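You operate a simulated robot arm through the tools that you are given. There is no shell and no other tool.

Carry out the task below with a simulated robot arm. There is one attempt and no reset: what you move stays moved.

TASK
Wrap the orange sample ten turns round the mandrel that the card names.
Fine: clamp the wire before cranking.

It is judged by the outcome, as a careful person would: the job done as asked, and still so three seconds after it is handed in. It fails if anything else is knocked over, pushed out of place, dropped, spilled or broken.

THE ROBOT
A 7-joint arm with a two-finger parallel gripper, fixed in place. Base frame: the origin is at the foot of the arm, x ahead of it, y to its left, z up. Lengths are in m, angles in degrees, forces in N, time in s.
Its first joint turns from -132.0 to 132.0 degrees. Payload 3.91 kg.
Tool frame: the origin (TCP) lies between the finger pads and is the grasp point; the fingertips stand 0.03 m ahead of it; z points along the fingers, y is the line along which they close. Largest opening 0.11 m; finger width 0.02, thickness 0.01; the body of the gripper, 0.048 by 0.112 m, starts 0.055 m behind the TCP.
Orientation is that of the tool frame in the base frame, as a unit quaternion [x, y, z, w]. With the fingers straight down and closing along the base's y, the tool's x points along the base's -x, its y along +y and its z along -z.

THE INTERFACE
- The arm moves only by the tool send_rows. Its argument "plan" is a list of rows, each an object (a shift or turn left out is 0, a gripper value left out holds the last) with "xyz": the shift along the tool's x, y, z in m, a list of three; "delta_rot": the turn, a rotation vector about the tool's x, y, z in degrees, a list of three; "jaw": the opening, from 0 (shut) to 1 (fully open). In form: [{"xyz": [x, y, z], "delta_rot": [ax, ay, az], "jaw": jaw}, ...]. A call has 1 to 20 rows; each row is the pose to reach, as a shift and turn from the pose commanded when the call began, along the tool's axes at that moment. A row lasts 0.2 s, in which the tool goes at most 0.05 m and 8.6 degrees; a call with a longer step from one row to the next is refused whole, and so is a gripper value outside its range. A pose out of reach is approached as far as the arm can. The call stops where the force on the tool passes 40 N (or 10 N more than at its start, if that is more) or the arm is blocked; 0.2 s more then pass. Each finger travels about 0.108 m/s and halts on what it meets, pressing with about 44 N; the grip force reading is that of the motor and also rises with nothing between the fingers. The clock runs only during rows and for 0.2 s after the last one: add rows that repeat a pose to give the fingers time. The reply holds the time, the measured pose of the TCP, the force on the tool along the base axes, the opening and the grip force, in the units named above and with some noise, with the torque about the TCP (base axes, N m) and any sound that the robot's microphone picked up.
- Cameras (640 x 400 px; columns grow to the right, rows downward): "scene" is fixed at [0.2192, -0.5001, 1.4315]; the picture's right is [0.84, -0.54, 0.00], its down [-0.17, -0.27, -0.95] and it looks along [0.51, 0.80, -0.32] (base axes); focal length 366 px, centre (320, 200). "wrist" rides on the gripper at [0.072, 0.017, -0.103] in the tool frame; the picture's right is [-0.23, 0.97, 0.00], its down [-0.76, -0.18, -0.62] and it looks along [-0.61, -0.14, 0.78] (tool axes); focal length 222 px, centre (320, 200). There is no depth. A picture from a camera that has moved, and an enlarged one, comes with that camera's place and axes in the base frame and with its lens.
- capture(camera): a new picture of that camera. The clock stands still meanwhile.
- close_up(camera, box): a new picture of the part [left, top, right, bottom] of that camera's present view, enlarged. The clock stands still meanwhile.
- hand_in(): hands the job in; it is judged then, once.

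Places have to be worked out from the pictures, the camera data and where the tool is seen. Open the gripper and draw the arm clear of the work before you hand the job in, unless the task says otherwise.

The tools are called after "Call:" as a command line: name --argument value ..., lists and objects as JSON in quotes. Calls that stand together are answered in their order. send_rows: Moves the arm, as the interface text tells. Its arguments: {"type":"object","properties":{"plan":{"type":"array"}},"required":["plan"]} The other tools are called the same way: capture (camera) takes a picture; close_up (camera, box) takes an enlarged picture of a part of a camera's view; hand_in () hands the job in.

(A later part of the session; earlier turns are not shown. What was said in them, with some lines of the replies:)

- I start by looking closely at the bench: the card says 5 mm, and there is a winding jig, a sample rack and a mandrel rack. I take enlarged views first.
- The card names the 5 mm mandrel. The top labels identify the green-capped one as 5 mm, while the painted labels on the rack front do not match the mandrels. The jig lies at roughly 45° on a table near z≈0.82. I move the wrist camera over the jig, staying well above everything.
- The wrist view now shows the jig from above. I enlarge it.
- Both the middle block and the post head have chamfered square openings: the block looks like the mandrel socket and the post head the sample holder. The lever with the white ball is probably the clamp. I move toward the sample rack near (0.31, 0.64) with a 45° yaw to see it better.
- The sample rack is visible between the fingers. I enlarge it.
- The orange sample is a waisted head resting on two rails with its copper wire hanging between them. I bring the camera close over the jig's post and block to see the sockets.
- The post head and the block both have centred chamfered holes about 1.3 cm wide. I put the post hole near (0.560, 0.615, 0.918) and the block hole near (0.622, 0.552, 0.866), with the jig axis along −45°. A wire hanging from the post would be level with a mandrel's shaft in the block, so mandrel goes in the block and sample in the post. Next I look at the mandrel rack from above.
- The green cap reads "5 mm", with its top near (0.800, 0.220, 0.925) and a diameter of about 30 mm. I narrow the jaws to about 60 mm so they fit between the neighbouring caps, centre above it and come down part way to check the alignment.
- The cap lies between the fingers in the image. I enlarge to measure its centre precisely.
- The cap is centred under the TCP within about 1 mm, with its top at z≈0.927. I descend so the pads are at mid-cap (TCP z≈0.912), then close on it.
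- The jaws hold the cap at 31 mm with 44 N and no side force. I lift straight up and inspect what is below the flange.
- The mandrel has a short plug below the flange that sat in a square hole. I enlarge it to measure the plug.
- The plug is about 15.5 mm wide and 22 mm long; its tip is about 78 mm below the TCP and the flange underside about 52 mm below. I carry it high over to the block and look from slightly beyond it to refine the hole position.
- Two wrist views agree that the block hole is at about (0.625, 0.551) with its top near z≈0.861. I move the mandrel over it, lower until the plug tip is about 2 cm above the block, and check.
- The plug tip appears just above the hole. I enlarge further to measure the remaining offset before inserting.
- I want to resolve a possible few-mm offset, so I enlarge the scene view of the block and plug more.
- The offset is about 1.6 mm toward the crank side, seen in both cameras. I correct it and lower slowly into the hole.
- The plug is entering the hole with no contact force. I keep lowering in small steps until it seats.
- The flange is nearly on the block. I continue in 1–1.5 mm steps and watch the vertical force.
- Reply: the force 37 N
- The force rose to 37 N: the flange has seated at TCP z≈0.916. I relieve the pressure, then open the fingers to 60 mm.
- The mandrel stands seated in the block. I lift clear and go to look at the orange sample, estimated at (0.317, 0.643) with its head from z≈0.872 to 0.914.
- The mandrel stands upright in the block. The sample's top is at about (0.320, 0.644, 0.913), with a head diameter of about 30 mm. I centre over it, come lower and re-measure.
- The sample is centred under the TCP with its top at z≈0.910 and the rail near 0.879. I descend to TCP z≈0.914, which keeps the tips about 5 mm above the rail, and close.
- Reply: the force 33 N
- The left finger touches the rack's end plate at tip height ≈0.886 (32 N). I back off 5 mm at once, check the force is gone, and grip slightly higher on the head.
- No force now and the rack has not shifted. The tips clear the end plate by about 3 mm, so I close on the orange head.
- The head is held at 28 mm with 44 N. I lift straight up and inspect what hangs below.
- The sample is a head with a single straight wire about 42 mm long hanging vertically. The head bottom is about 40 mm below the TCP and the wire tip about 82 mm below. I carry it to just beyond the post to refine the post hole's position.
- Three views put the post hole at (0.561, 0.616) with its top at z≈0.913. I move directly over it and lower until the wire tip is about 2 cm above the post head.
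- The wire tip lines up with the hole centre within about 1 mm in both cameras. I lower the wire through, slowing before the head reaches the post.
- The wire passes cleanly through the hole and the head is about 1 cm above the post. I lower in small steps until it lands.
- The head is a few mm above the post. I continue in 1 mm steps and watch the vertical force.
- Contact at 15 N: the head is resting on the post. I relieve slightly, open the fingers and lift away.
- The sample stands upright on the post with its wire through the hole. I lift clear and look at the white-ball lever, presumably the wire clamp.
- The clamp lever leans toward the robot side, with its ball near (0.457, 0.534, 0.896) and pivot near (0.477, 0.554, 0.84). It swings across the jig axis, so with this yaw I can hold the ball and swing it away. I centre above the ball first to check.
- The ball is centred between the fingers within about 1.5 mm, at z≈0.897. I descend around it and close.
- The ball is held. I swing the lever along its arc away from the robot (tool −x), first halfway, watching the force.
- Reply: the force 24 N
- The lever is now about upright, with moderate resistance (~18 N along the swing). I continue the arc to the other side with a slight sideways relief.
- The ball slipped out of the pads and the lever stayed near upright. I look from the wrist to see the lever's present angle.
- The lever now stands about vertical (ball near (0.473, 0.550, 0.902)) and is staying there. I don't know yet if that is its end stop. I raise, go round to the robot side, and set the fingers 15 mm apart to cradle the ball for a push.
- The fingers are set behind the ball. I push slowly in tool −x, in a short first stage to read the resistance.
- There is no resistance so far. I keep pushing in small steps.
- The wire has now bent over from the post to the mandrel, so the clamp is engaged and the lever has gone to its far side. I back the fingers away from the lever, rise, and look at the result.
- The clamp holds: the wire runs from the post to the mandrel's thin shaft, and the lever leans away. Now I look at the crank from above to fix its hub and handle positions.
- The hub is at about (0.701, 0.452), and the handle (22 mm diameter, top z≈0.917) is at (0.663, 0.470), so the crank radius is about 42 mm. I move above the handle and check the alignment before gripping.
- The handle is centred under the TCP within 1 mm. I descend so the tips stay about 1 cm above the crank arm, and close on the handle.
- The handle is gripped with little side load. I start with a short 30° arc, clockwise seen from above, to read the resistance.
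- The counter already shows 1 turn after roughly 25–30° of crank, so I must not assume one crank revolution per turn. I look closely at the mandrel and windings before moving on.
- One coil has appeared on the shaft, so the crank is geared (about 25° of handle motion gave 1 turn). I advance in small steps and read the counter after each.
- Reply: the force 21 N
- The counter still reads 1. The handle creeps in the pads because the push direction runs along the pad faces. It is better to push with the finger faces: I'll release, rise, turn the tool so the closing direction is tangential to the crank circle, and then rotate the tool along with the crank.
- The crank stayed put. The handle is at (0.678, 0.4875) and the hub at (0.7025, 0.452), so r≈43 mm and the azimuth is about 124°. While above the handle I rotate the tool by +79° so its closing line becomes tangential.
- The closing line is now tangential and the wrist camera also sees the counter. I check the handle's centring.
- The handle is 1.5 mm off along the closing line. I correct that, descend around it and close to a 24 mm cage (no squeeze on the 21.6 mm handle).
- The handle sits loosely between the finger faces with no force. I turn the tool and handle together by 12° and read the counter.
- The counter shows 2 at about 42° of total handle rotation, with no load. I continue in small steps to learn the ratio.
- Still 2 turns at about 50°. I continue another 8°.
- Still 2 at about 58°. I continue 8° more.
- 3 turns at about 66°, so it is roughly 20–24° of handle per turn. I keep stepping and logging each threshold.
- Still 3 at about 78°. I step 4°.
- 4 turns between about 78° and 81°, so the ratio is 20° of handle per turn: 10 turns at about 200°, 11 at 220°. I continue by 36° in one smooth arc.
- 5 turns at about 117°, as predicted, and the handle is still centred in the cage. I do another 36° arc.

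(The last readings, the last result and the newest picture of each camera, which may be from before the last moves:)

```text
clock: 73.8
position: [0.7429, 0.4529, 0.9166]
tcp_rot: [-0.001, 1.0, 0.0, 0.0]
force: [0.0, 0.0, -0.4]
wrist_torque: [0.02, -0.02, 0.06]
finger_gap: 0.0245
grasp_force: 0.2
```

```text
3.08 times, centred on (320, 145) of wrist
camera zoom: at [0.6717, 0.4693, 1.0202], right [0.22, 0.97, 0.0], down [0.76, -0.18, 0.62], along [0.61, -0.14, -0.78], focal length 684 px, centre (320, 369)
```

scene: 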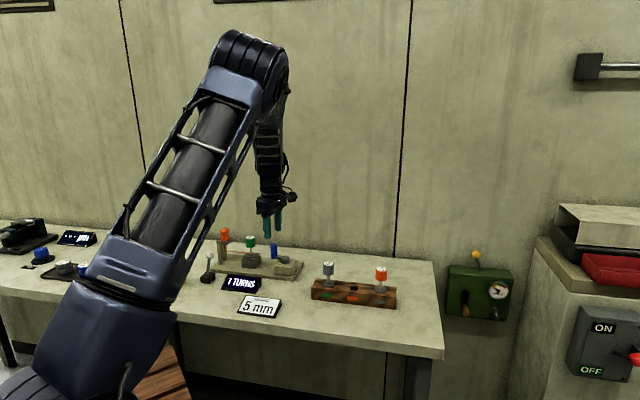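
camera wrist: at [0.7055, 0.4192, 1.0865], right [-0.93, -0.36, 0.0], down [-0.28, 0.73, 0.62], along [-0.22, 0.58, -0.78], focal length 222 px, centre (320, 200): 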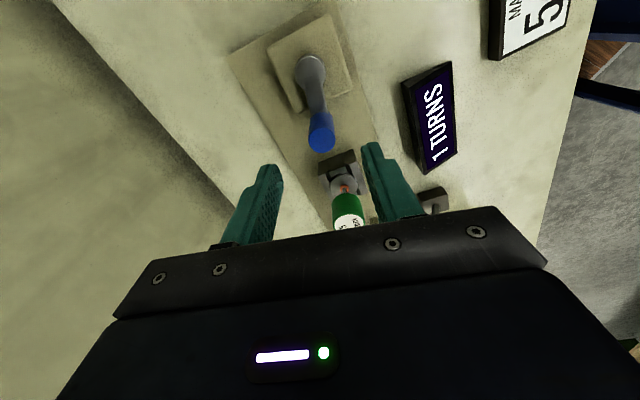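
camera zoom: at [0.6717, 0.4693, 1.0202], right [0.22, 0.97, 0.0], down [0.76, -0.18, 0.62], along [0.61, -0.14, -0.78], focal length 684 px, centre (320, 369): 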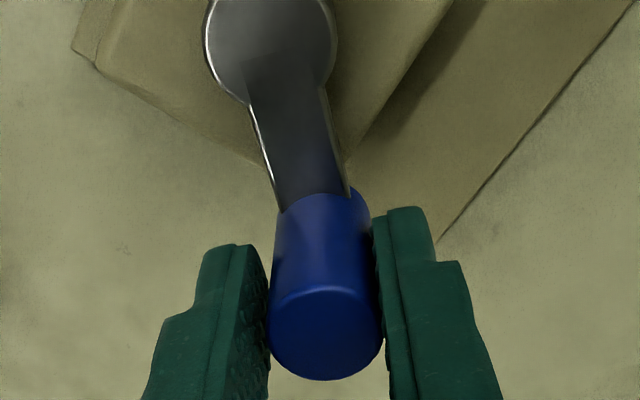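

7 turns at about 153°. I do another 32° arc, expecting 9.

Call:
send_rows --plan '[{"xyz": [0.0002, -0.0045, 0], "delta_rot": [0, 0, 6]}, {"xyz": [0.0009, -0.0089, 0], "delta_rot": [0, 0, 12]}, {"xyz": [0.0021, -0.0133, 0], "delta_rot": [0, 0, 18]}, {"xyz": [0.0037, -0.0175, 0], "delta_rot": [0, 0, 24]}, {"xyz": [0.0058, -0.0215, 0], "delta_rot": [0, 0, 30]}, {"xyz": [0.0065, -0.0227, 0], "delta_rot": [0, 0, 32]}, {"xyz": [0.0065, -0.0227, 0], "delta_rot": [0, 0, 32]}]'

Call:
close_up --camera "scene" --box '[220, 220, 310, 300]'

Call:
close_up --camera "wrist" --box '[240, 80, 400, 210]'

```text
clock: 75.4
position: [0.7371, 0.4293, 0.916]
tcp_rot: [0.275, 0.962, 0.0, -0.001]
force: [0.5, -0.2, -0.3]
wrist_torque: [0.0, 0.02, -0.02]
finger_gap: 0.024
grasp_force: 0.1
```

```text
5.00 times, centred on (265, 260) of scene
camera zoom: at [0.2192, -0.5001, 1.4315], right [0.84, -0.54, 0.0], down [-0.17, -0.27, -0.95], along [0.51, 0.8, -0.32], focal length 1829 px, centre (595, -100)
```

zoom: 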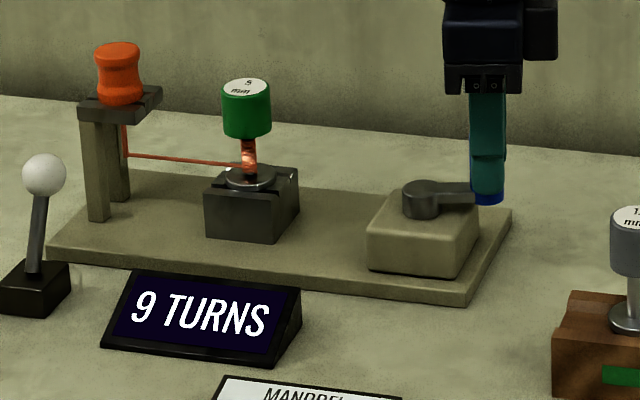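

```text
3.08 times, centred on (320, 145) of wrist
camera zoom: at [0.6855, 0.4821, 1.0201], right [0.71, 0.71, 0.0], down [0.55, -0.55, 0.62], along [0.44, -0.44, -0.78], focal length 684 px, centre (320, 369)
```

zoom: 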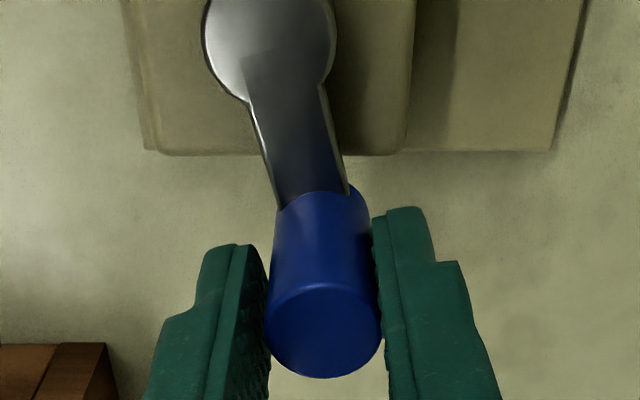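

9 turns at about 185°. I advance 12° (expecting still 9, just short of 10).

Call:
send_rows --plan '[{"xyz": [0.0001, -0.003, 0], "delta_rot": [0, 0, 4]}, {"xyz": [0.0004, -0.006, 0], "delta_rot": [0, 0, 8]}, {"xyz": [0.0009, -0.0089, 0], "delta_rot": [0, 0, 12]}, {"xyz": [0.0009, -0.0089, 0], "delta_rot": [0, 0, 12]}]'

Call:
close_up --camera "scene" --box '[220, 220, 310, 300]'

```text
clock: 76.4
position: [0.7315, 0.4233, 0.9161]
tcp_rot: [0.372, 0.928, 0.0, 0.0]
force: [0.4, 0.6, 0.1]
wrist_torque: [0.05, 0.01, -0.02]
finger_gap: 0.0241
grasp_force: 0.2
```

```text
5.00 times, centred on (265, 260) of scene
camera zoom: at [0.2192, -0.5001, 1.4315], right [0.84, -0.54, 0.0], down [-0.17, -0.27, -0.95], along [0.51, 0.8, -0.32], focal length 1829 px, centre (595, -100)
```

zoom: 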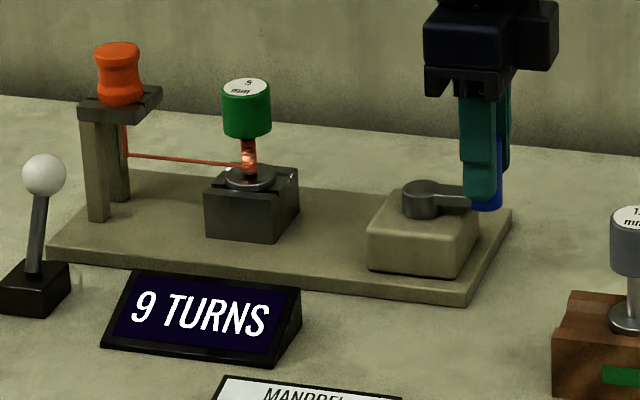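

Still 9, as expected at about 198°. I step 3.5° slowly.

Call:
send_rows --plan '[{"xyz": [0.0, -0.0013, 0], "delta_rot": [0, 0, 1.75]}, {"xyz": [0.0001, -0.0026, 0], "delta_rot": [0, 0, 3.5]}, {"xyz": [0.0001, -0.0026, 0], "delta_rot": [0, 0, 3.5]}]'

Call:
close_up --camera "scene" --box '[220, 220, 310, 300]'

```text
clock: 77.2
position: [0.7307, 0.4208, 0.9162]
tcp_rot: [0.401, 0.916, 0.0, 0.001]
force: [0.7, 0.3, 0.5]
wrist_torque: [0.05, 0.02, 0.01]
finger_gap: 0.0241
grasp_force: 0.3
```

```text
5.00 times, centred on (265, 260) of scene
camera zoom: at [0.2192, -0.5001, 1.4315], right [0.84, -0.54, 0.0], down [-0.17, -0.27, -0.95], along [0.51, 0.8, -0.32], focal length 1829 px, centre (595, -100)
```

zoom: 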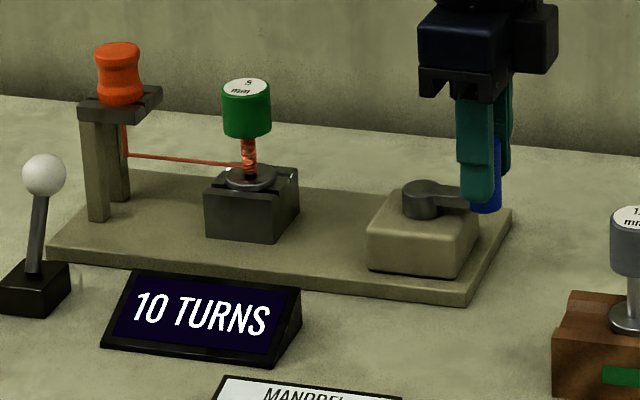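

10 turns. I nudge 2.5° further so the reading is not sitting right on its threshold (11 is still about 16° away), then check.

Call:
send_rows --plan '[{"xyz": [0.0, -0.001, 0], "delta_rot": [0, 0, 1.3]}, {"xyz": [0.0, -0.0019, 0], "delta_rot": [0, 0, 2.5]}, {"xyz": [0.0, -0.0019, 0], "delta_rot": [0, 0, 2.5]}]'

Call:
close_up --camera "scene" --box '[220, 220, 310, 300]'

Call:
close_up --camera "wrist" --box '[240, 80, 400, 210]'

```text
clock: 78.0
position: [0.7277, 0.4191, 0.9165]
tcp_rot: [0.421, 0.907, 0.0, 0.0]
force: [-0.2, 0.3, -0.4]
wrist_torque: [-0.02, -0.01, 0.0]
finger_gap: 0.0241
grasp_force: 0.0
```

```text
5.00 times, centred on (265, 260) of scene
camera zoom: at [0.2192, -0.5001, 1.4315], right [0.84, -0.54, 0.0], down [-0.17, -0.27, -0.95], along [0.51, 0.8, -0.32], focal length 1829 px, centre (595, -100)
```

zoom: 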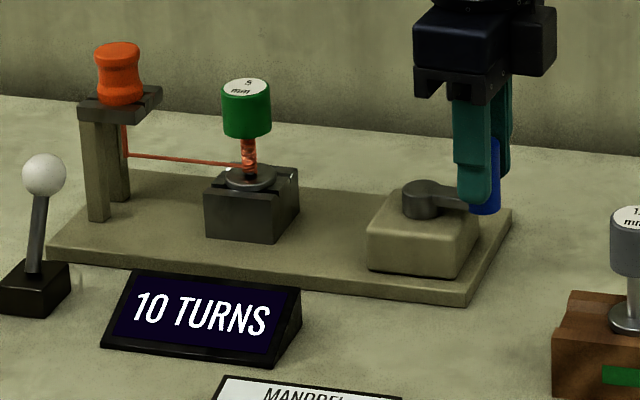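

```text
3.08 times, centred on (320, 145) of wrist
camera zoom: at [0.6953, 0.486, 1.0201], right [0.89, 0.46, 0.0], down [0.36, -0.7, 0.62], along [0.28, -0.56, -0.78], focal length 684 px, centre (320, 369)
```

zoom: 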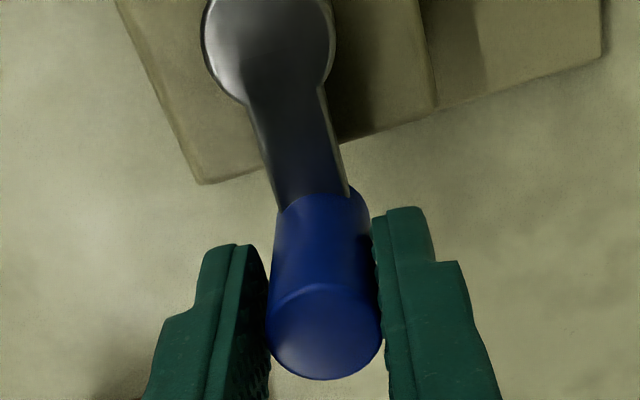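

The counter holds at 10. I open the fingers and lift straight up off the handle.

Call:
send_rows --plan '[{"xyz": [0, 0, 0], "jaw": 0.35}, {"xyz": [0, 0, 0], "jaw": 0.5}, {"xyz": [0, 0, 0], "jaw": 0.5}, {"xyz": [0, 0, -0.02], "jaw": 0.5}, {"xyz": [0, 0, -0.05], "jaw": 0.5}, {"xyz": [0, 0, -0.09], "jaw": 0.5}, {"xyz": [0, 0, -0.13], "jaw": 0.5}, {"xyz": [0, 0, -0.17], "jaw": 0.5}, {"xyz": [0, 0, -0.2], "jaw": 0.5}, {"xyz": [0, 0, -0.2], "jaw": 0.5}]'

Call:
close_up --camera "scene" --box '[180, 220, 310, 300]'

```text
clock: 80.2
position: [0.7282, 0.4194, 1.1172]
tcp_rot: [0.422, 0.907, 0.0, 0.0]
force: [0.0, 0.0, 0.5]
wrist_torque: [0.0, 0.0, 0.02]
finger_gap: 0.0552
grasp_force: 0.0
```

```text
4.92 times, centred on (245, 260) of scene
camera zoom: at [0.2192, -0.5001, 1.4315], right [0.84, -0.54, 0.0], down [-0.17, -0.27, -0.95], along [0.51, 0.8, -0.32], focal length 1801 px, centre (689, -95)
```

zoom: 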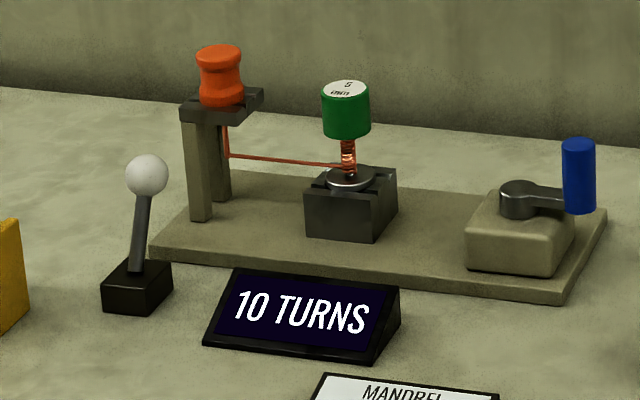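

Everything is in place: the coil is on the 5 mm mandrel, the clamp is engaged and the counter reads 10. I draw the arm back clear of the bench.

Call:
send_rows --plan '[{"xyz": [0.0082, -0.0386, -0.0081], "jaw": 0.7}, {"xyz": [0.0164, -0.0771, -0.0163], "jaw": 0.9}, {"xyz": [0.0246, -0.1157, -0.0244], "jaw": 1.0}, {"xyz": [0.0329, -0.1543, -0.0325], "jaw": 1.0}, {"xyz": [0.0411, -0.1928, -0.0406], "jaw": 1.0}, {"xyz": [0.0493, -0.2314, -0.0488], "jaw": 1.0}, {"xyz": [0.0575, -0.27, -0.0569], "jaw": 1.0}, {"xyz": [0.0657, -0.3085, -0.065], "jaw": 1.0}, {"xyz": [0.0657, -0.3085, -0.065], "jaw": 1.0}]'

Call:
capture --camera "scene"

Call:
close_up --camera "scene" --box '[120, 220, 310, 320]'

Call:
close_up --camera "scene" --box '[240, 230, 280, 260]'

```text
clock: 82.2
position: [0.4496, 0.2719, 1.1807]
tcp_rot: [0.421, 0.907, 0.001, 0.0]
force: [0.1, 0.0, -0.1]
wrist_torque: [-0.04, 0.01, 0.0]
finger_gap: 0.11
grasp_force: 0.0
```

```text
taken
```

scene: 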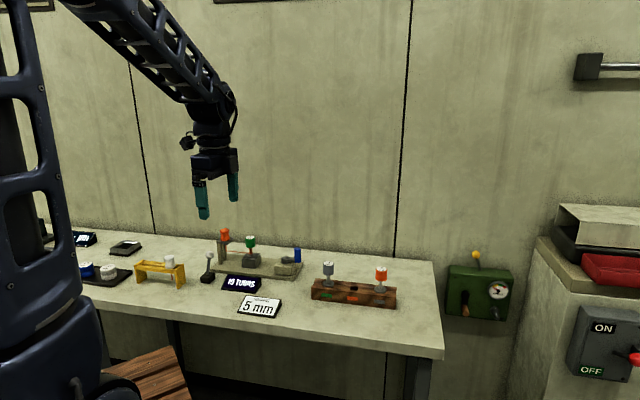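

```text
3.37 times, centred on (215, 270) of scene
camera zoom: at [0.2192, -0.5001, 1.4315], right [0.84, -0.54, 0.0], down [-0.17, -0.27, -0.95], along [0.51, 0.8, -0.32], focal length 1232 px, centre (674, -36)
```

zoom: 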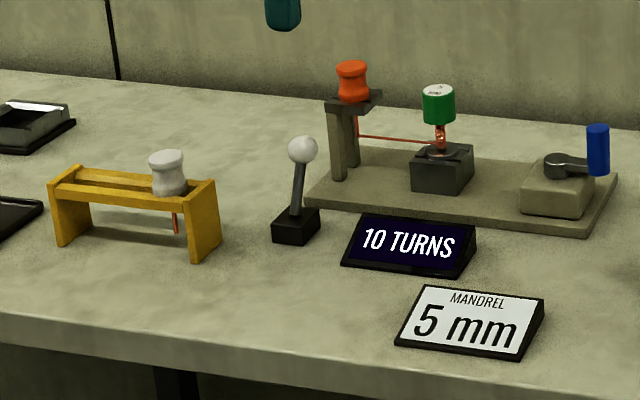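

```text
13.33 times, centred on (260, 245) of scene
camera zoom: at [0.2192, -0.5001, 1.4315], right [0.84, -0.54, 0.0], down [-0.17, -0.27, -0.95], along [0.51, 0.8, -0.32], focal length 4878 px, centre (1120, -400)
```

zoom: 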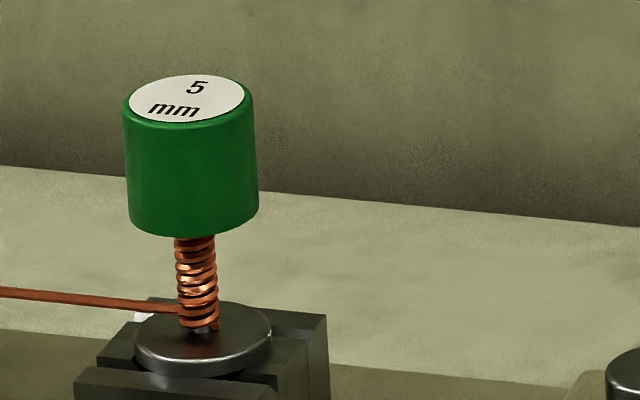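

The shaft of the 5 mm mandrel carries a neat coil, the counter reads 10 turns, the clamp is engaged and nothing else has moved. The gripper is open and clear, so I hand the job in.

Call:
hand_in

```text
The job is handed in.
```

The orange sample is wound ten turns round the 5 mm mandrel, the one the card names, and I have handed the job in. The counter read 10 after I let go of the crank and drew the arm clear.

- **Mandrel:** I went by the label on the mandrel's cap. The coloured marks on the front of the rack do not match the mandrels above them.
- **Clamp:** The wire was clamped before any cranking. The ball slipped out of the grip once halfway through the lever's swing, so I finished by pushing it over.
- **Turns:** The crank is geared, about 20° of handle per turn. I stopped a few degrees past the point where the counter changed to 10.
- **Contact:** While picking up the sample, a fingertip pressed on the end of the yellow rack with about 32 N. I backed off at once, and the rack looked unmoved.

In the last pictures nothing else had been knocked over or shifted.
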